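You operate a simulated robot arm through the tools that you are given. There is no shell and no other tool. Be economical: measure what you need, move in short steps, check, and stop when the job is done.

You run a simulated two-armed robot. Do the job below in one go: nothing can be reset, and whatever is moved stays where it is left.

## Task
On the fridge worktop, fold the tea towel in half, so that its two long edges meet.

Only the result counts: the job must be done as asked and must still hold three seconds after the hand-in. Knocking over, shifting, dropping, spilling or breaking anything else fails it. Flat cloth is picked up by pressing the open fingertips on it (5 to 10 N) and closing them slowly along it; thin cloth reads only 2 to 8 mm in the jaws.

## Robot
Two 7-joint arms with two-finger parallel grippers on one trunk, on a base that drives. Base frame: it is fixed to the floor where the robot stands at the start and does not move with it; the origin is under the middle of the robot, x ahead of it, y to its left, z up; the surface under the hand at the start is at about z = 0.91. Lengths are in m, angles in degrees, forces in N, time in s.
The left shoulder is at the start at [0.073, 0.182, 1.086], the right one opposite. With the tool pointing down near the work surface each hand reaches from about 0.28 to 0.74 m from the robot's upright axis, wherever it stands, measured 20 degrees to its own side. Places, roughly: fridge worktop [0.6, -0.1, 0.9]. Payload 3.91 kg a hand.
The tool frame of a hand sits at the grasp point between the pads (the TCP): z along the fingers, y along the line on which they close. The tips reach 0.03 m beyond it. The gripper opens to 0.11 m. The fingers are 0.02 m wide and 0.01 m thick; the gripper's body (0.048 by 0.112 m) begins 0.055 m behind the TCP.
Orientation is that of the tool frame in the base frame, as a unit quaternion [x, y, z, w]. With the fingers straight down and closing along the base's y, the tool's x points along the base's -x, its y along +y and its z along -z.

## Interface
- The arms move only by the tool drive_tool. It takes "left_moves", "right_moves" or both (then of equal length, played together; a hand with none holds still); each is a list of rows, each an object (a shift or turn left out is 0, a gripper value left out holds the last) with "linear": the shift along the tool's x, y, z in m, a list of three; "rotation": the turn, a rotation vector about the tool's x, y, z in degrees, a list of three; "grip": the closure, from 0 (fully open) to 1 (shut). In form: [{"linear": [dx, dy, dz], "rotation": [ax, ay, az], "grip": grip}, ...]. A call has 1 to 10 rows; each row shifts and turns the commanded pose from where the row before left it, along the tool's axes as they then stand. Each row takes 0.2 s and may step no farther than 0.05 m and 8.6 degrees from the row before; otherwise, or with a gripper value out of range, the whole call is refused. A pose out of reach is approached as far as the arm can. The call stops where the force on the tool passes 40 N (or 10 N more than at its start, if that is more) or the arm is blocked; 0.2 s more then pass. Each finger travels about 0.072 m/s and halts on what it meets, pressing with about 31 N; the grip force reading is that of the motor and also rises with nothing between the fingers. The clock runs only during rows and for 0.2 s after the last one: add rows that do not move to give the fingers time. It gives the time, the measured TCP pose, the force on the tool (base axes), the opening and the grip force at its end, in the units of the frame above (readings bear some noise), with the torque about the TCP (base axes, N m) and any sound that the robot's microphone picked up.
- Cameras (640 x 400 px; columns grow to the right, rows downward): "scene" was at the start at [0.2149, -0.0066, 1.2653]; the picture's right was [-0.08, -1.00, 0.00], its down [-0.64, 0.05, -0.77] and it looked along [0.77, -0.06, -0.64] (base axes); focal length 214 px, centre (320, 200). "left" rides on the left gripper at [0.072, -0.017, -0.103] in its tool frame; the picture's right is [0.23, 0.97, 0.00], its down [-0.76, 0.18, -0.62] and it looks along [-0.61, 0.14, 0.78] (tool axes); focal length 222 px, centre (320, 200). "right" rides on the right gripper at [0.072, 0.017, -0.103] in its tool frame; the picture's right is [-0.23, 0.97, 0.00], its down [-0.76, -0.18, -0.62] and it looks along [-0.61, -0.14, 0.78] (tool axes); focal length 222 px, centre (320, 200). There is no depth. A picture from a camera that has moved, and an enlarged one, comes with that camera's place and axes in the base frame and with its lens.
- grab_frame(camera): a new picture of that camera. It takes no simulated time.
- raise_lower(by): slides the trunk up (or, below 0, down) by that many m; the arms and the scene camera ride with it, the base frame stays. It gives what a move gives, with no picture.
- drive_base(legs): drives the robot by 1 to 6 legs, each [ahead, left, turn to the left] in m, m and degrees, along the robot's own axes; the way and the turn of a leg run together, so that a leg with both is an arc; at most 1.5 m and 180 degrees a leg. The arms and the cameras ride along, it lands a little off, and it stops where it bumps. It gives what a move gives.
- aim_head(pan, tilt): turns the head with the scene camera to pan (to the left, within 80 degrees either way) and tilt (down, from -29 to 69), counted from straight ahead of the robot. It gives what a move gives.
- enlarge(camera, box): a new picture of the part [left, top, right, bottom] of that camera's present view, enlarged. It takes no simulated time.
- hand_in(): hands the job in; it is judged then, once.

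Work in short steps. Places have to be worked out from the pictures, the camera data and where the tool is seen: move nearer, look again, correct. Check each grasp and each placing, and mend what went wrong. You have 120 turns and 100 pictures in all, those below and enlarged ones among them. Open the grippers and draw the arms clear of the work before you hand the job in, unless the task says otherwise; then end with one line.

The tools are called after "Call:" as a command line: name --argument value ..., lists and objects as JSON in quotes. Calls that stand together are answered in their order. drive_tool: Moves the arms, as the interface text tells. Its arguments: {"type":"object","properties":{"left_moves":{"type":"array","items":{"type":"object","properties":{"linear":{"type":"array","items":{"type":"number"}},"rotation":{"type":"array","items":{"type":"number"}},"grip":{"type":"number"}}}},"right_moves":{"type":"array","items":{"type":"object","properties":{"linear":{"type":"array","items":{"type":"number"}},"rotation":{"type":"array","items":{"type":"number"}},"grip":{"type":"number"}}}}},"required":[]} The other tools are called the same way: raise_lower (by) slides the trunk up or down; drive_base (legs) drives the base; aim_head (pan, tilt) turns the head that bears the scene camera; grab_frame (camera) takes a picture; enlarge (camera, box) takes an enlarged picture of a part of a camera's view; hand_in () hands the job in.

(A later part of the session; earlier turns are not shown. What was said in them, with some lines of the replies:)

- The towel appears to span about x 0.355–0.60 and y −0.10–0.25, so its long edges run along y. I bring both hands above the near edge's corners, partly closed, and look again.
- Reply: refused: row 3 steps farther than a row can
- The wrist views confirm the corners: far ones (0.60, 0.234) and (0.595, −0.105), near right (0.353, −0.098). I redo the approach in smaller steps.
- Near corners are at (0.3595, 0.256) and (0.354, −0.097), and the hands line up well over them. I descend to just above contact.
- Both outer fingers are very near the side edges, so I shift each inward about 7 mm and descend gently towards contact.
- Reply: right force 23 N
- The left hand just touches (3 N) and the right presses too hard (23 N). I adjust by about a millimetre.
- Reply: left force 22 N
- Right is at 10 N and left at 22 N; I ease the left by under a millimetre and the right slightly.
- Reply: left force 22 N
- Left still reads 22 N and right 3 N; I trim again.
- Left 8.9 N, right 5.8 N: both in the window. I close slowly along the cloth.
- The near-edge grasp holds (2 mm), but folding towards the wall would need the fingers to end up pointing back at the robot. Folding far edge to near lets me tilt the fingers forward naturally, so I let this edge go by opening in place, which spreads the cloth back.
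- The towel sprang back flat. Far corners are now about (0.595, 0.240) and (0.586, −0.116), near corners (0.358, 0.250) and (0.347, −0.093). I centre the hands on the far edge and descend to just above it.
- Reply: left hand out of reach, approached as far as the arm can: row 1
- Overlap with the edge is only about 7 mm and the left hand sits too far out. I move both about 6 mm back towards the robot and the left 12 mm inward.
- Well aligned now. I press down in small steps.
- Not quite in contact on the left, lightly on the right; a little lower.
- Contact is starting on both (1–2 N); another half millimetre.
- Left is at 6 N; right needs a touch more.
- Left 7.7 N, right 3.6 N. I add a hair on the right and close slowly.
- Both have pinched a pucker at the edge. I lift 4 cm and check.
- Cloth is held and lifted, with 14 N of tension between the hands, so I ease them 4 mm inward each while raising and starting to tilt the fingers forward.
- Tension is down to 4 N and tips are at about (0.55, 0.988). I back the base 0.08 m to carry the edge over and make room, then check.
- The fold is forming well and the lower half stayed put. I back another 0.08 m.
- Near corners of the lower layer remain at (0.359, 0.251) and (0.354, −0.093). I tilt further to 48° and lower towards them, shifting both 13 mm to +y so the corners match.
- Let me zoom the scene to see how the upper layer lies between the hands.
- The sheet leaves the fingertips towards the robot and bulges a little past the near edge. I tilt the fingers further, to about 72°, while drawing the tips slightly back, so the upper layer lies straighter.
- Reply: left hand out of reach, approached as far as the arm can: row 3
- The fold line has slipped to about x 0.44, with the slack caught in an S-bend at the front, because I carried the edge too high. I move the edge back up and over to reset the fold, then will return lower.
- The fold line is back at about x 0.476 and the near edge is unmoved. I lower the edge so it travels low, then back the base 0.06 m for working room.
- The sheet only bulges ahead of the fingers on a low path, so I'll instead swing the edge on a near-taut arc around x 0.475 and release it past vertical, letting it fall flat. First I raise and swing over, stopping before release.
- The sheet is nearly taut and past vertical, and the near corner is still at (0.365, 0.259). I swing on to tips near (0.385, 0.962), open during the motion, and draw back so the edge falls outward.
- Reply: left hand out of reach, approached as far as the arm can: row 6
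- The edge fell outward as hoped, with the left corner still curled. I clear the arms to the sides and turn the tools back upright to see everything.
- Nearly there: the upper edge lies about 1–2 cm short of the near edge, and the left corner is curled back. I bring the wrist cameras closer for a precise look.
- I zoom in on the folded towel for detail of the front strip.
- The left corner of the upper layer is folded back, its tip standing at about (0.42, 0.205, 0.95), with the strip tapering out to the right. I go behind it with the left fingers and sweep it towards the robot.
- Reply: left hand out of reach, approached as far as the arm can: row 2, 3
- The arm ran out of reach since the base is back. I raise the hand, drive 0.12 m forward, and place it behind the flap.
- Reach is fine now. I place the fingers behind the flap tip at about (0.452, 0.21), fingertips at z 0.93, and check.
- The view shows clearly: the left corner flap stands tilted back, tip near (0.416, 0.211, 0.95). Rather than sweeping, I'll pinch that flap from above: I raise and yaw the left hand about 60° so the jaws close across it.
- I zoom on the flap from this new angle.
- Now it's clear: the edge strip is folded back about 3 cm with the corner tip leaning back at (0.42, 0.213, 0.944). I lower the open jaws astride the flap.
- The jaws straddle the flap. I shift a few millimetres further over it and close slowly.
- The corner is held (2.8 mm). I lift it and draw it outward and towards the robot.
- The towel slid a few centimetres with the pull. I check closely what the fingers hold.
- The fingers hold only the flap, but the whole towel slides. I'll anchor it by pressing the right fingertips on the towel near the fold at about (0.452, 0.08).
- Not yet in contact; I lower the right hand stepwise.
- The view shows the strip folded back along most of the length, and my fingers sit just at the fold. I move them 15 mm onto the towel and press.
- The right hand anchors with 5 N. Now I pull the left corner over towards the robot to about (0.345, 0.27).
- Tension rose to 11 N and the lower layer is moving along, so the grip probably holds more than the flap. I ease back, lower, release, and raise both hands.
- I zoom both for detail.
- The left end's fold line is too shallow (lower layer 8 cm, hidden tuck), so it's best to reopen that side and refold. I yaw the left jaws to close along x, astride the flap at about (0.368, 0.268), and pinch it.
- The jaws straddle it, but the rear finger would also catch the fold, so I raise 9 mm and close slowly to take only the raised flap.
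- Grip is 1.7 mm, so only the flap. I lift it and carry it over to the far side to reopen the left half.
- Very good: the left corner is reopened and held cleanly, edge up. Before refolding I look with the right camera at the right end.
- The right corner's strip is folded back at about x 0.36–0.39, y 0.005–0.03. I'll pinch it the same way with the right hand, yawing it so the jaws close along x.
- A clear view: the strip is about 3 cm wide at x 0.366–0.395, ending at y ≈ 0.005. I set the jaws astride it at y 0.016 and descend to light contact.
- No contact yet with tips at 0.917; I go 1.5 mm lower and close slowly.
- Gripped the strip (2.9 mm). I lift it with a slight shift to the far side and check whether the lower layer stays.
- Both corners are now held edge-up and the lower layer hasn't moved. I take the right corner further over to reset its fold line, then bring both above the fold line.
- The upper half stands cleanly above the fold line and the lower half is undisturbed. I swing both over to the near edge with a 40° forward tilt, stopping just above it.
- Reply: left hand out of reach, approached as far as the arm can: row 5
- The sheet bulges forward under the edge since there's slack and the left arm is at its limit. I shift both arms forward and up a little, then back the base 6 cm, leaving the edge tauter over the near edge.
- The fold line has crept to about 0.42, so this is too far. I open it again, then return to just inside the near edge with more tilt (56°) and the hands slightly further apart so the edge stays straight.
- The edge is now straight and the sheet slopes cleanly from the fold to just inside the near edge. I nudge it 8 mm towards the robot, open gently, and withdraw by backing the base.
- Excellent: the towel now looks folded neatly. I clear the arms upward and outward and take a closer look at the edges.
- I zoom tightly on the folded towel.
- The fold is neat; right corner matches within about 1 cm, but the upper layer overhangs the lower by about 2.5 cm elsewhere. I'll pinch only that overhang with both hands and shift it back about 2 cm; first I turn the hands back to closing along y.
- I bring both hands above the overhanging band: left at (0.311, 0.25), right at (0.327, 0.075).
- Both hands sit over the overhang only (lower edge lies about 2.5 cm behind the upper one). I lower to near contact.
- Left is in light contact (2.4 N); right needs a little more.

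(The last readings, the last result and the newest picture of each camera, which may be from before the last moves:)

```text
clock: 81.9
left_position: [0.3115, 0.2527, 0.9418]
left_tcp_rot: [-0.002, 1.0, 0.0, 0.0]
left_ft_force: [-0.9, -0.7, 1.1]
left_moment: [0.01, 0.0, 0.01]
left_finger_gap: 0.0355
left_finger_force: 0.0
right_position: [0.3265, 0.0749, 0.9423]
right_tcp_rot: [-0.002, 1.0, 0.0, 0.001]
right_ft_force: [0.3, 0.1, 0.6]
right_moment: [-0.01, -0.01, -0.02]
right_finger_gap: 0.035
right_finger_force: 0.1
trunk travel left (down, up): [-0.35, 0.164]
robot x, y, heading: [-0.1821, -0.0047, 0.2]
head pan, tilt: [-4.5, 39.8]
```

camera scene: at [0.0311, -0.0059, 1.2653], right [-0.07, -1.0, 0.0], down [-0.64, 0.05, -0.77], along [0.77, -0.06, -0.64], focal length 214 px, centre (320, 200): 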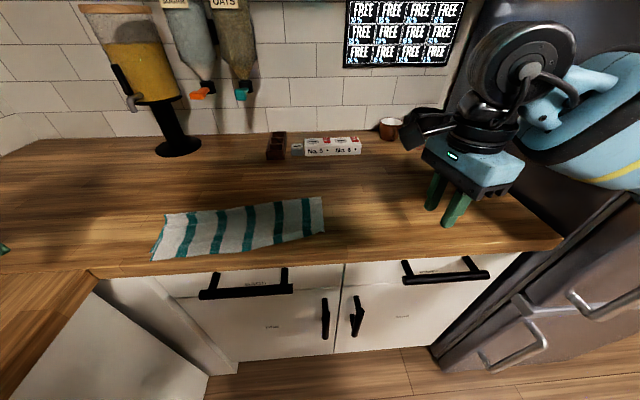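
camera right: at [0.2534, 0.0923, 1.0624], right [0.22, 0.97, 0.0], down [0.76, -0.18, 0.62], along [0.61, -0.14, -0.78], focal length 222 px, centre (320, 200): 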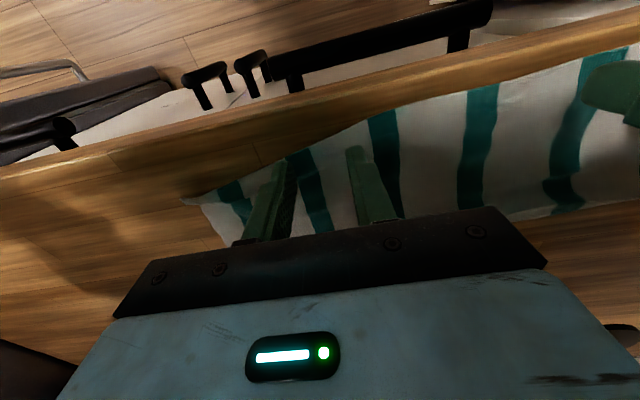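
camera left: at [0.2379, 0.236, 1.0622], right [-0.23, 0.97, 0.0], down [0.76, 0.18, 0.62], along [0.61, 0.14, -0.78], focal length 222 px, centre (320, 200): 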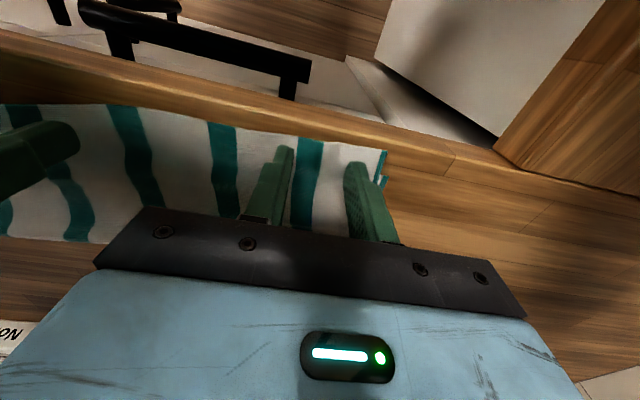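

Contact is only just beginning; I add 0.7 mm each.

Call:
drive_tool --left_moves '[{"linear": [0, 0, 0.0007]}, {}]' --right_moves '[{"linear": [0, 0, 0.0009]}, {}]'

```text
clock: 82.5
left_position: [0.3108, 0.2523, 0.9416]
left_tcp_rot: [-0.002, 1.0, 0.001, 0.001]
left_ft_force: [-0.5, 0.1, 5.1]
left_moment: [0.08, 0.01, 0.05]
left_finger_gap: 0.0353
left_finger_force: 0.3
right_position: [0.3247, 0.0742, 0.9412]
right_tcp_rot: [-0.002, 1.0, 0.0, 0.0]
right_ft_force: [-1.2, 0.3, 0.1]
right_moment: [0.01, -0.01, 0.02]
right_finger_gap: 0.0353
right_finger_force: 0.0
trunk travel left (down, up): [-0.35, 0.164]
robot x, y, heading: [-0.1818, -0.0004, 0.2]
head pan, tilt: [-4.5, 39.8]
```

Left 5 N; the right still needs more.

Call:
drive_tool --right_moves '[{"linear": [0, 0, 0.0006]}, {"linear": [0, 0, 0.0004]}, {}]'

```text
clock: 83.3
left_position: [0.312, 0.2505, 0.9407]
left_tcp_rot: [-0.002, 1.0, 0.0, 0.0]
left_ft_force: [-0.2, 0.6, 6.2]
left_moment: [0.16, -0.05, 0.01]
left_finger_gap: 0.0356
left_finger_force: 0.5
right_position: [0.3247, 0.0754, 0.9418]
right_tcp_rot: [-0.002, 1.0, 0.001, 0.0]
right_ft_force: [0.4, -1.0, 2.1]
right_moment: [-0.02, -0.02, 0.0]
right_finger_gap: 0.0351
right_finger_force: 0.1
trunk travel left (down, up): [-0.35, 0.164]
robot x, y, heading: [-0.1884, 0.0002, 0.1]
head pan, tilt: [-4.5, 39.8]
```

Right 2 N; I add half a millimetre and close both slowly.

Call:
drive_tool --left_moves '[{}, {"grip": 0.72}, {"grip": 0.76}, {"grip": 0.8}, {"grip": 0.84}, {"grip": 0.88}, {"grip": 0.92}, {"grip": 0.96}, {"grip": 1.0}, {}]' --right_moves '[{"linear": [0, 0, 0.0006]}, {"grip": 0.72}, {"grip": 0.76}, {"grip": 0.8}, {"grip": 0.84}, {"grip": 0.88}, {"grip": 0.92}, {"grip": 0.96}, {"grip": 1.0}, {}]'

```text
clock: 85.5
left_position: [0.3116, 0.2522, 0.9422]
left_tcp_rot: [-0.002, 1.0, 0.0, 0.001]
left_ft_force: [0.0, -1.5, 4.8]
left_moment: [0.02, -0.01, 0.0]
left_finger_gap: 0.0016
left_finger_force: 30.9
right_position: [0.3246, 0.0751, 0.9415]
right_tcp_rot: [-0.001, 1.0, 0.001, 0.0]
right_ft_force: [0.4, -0.4, 7.3]
right_moment: [0.02, 0.0, -0.07]
right_finger_gap: 0.0018
right_finger_force: 31.4
trunk travel left (down, up): [-0.35, 0.164]
robot x, y, heading: [-0.1861, -0.0019, 0.1]
head pan, tilt: [-4.5, 39.8]
```

Both hold the overhang (1.6–1.8 mm). I lift slightly, shift about 2.3 cm to the far side, lower, and look before releasing.

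Call:
drive_tool --left_moves '[{"linear": [0, 0, -0.012]}, {"linear": [-0.012, 0.001, -0.004]}, {"linear": [-0.012, 0.002, 0]}, {}, {"linear": [0, 0, 0.012]}, {}]' --right_moves '[{"linear": [0, 0, -0.012]}, {"linear": [-0.011, 0, -0.004]}, {"linear": [-0.011, 0, 0]}, {}, {"linear": [0, 0, 0.012]}, {}]'

Call:
enlarge --camera "scene" --box '[140, 170, 340, 295]'

```text
clock: 86.9
left_position: [0.3355, 0.256, 0.9457]
left_tcp_rot: [-0.003, 1.0, 0.0, 0.001]
left_ft_force: [0.1, -4.7, -0.3]
left_moment: [-0.12, 0.0, -0.01]
left_finger_gap: 0.0018
left_finger_force: 30.9
right_position: [0.3472, 0.0741, 0.9443]
right_tcp_rot: [-0.002, 1.0, 0.0, -0.001]
right_ft_force: [-0.6, 5.0, 0.0]
right_moment: [0.11, 0.01, 0.0]
right_finger_gap: 0.0019
right_finger_force: 30.5
trunk travel left (down, up): [-0.35, 0.164]
robot x, y, heading: [-0.1842, 0.0016, 0.2]
head pan, tilt: [-4.5, 39.8]
```

```text
3.20 times, centred on (240, 232) of scene
camera zoom: at [0.0302, -0.006, 1.2654], right [-0.07, -1.0, 0.0], down [-0.64, 0.05, -0.77], along [0.77, -0.06, -0.64], focal length 686 px, centre (576, 96)
```

zoom: 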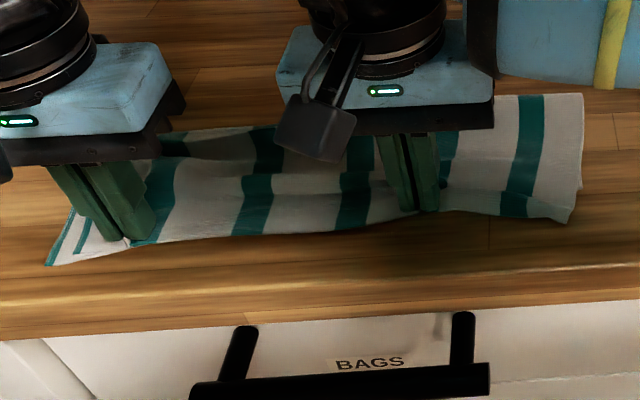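

The upper edge is now close to the lower edge. I open in place, which spreads the puckers back, then lift off and clear.

Call:
drive_tool --left_moves '[{"linear": [0, 0, 0.001], "grip": 0.95}, {"grip": 0.9}, {"grip": 0.85}, {"grip": 0.8}, {"grip": 0.75}, {"grip": 0.7}, {"grip": 0.66}, {"linear": [0, 0, -0.01]}, {"linear": [0, 0, -0.03]}, {"linear": [0, 0, -0.04]}]' --right_moves '[{"linear": [0, 0, 0.001], "grip": 0.95}, {"grip": 0.9}, {"grip": 0.85}, {"grip": 0.8}, {"grip": 0.75}, {"grip": 0.7}, {"grip": 0.66}, {"linear": [0, 0, -0.01]}, {"linear": [0, 0, -0.03]}, {"linear": [0, 0, -0.04]}]'

Call:
drive_tool --left_moves '[{"linear": [0.01, 0.04, -0.01]}, {"linear": [0.01, 0.04, 0]}, {"linear": [0.01, 0.04, 0]}, {"linear": [0, 0.04, 0]}, {}, {}, {}]' --right_moves '[{"linear": [0.0, -0.045, -0.01]}, {"linear": [0.0, -0.045, 0]}, {"linear": [0.0, -0.045, 0]}, {"linear": [0.0, -0.045, 0]}, {"linear": [0, -0.045, 0]}, {"linear": [0, -0.045, 0]}, {}]'

Call:
enlarge --camera "scene" --box '[140, 170, 340, 295]'

```text
clock: 89.1
left_position: [0.3336, 0.2538, 1.0248]
left_tcp_rot: [-0.001, 1.0, 0.001, 0.0]
left_ft_force: [1.3, -0.2, 0.8]
left_moment: [-0.01, 0.01, -0.03]
left_finger_gap: 0.0373
left_finger_force: 0.1
right_position: [0.3452, 0.0744, 1.0244]
right_tcp_rot: [-0.002, 1.0, 0.001, 0.0]
right_ft_force: [-0.8, 0.4, 0.0]
right_moment: [0.02, 0.0, 0.0]
right_finger_gap: 0.0375
right_finger_force: 0.1
trunk travel left (down, up): [-0.35, 0.164]
robot x, y, heading: [-0.184, -0.002, -0.0]
head pan, tilt: [-4.5, 39.8]
```

```text
clock: 90.7
left_position: [0.3054, 0.4161, 1.0366]
left_tcp_rot: [-0.002, 1.0, -0.001, 0.0]
left_ft_force: [-0.1, -0.1, 0.8]
left_moment: [-0.01, -0.02, 0.02]
left_finger_gap: 0.0373
left_finger_force: 0.0
right_position: [0.3504, -0.1917, 1.0341]
right_tcp_rot: [-0.003, 1.0, 0.0, 0.0]
right_ft_force: [-0.5, 1.1, 1.1]
right_moment: [0.03, 0.03, 0.02]
right_finger_gap: 0.0375
right_finger_force: 0.1
trunk travel left (down, up): [-0.35, 0.164]
robot x, y, heading: [-0.1855, -0.0006, 0.3]
head pan, tilt: [-4.5, 39.8]
```

```text
3.20 times, centred on (240, 232) of scene
camera zoom: at [0.0307, -0.0053, 1.2653], right [-0.07, -1.0, 0.0], down [-0.64, 0.05, -0.77], along [0.77, -0.06, -0.64], focal length 686 px, centre (576, 96)
```

zoom: 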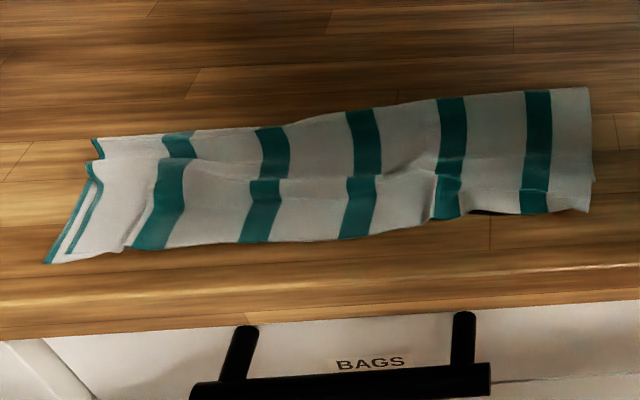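

The edges now meet within about a centimetre along the length and at both corners. I open the grippers fully, let it settle, and check once more that nothing creeps.

Call:
drive_tool --left_moves '[{"linear": [0, 0, -0.03], "grip": 0}, {"linear": [0, 0, -0.03]}, {}, {}, {}, {}, {}, {}, {}, {}]' --right_moves '[{"linear": [0, 0, -0.03], "grip": 0}, {"linear": [0, 0, -0.03]}, {}, {}, {}, {}, {}, {}, {}, {}]'

Call:
enlarge --camera "scene" --box '[140, 170, 340, 295]'

Call:
grab_frame --camera "scene"

```text
clock: 92.9
left_position: [0.305, 0.414, 1.0943]
left_tcp_rot: [-0.002, 1.0, 0.0, 0.0]
left_ft_force: [0.0, 0.8, -0.3]
left_moment: [0.02, 0.01, 0.01]
left_finger_gap: 0.1099
left_finger_force: 0.1
right_position: [0.3489, -0.1943, 1.0927]
right_tcp_rot: [-0.002, 1.0, 0.0, 0.0]
right_ft_force: [-0.2, 0.7, -0.5]
right_moment: [-0.01, 0.0, -0.01]
right_finger_gap: 0.1101
right_finger_force: 0.2
trunk travel left (down, up): [-0.35, 0.164]
robot x, y, heading: [-0.1851, 0.0023, -0.0]
head pan, tilt: [-4.5, 39.8]
```

```text
3.20 times, centred on (240, 232) of scene
camera zoom: at [0.0306, -0.0059, 1.2653], right [-0.07, -1.0, 0.0], down [-0.64, 0.05, -0.77], along [0.77, -0.06, -0.64], focal length 686 px, centre (576, 96)
```

zoom: 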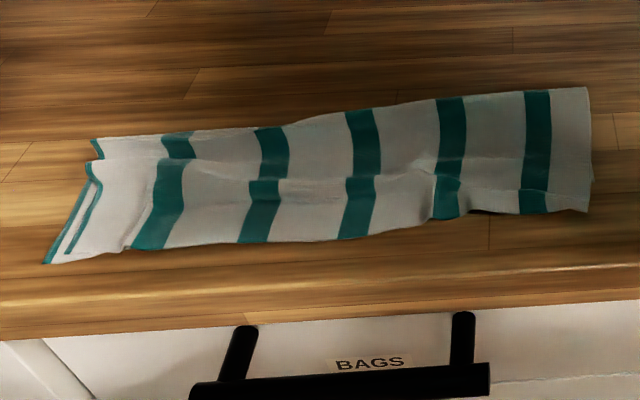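

```text
4 pictures are left
camera scene: at [0.0306, -0.0059, 1.2653], right [-0.07, -1.0, 0.0], down [-0.64, 0.05, -0.77], along [0.77, -0.06, -0.64], focal length 214 px, centre (320, 200)
```

scene: 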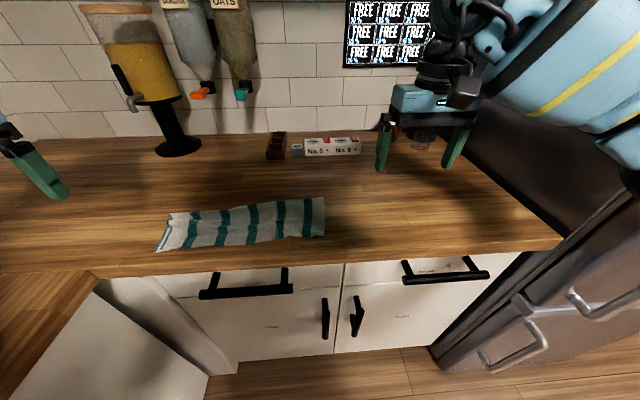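

The fold is stable, its long edges meet, the grippers are open, the arms are clear, and nothing else was touched. I hand the job in.

Call:
hand_in

```text
The job is handed in.
```

The tea towel is folded in half on the fridge worktop. Its long edges meet to within about 1–1.5 cm, and a shallow crease is left in the top layer. The towel ended up a few centimetres from where it started and slightly turned; nothing else was moved.
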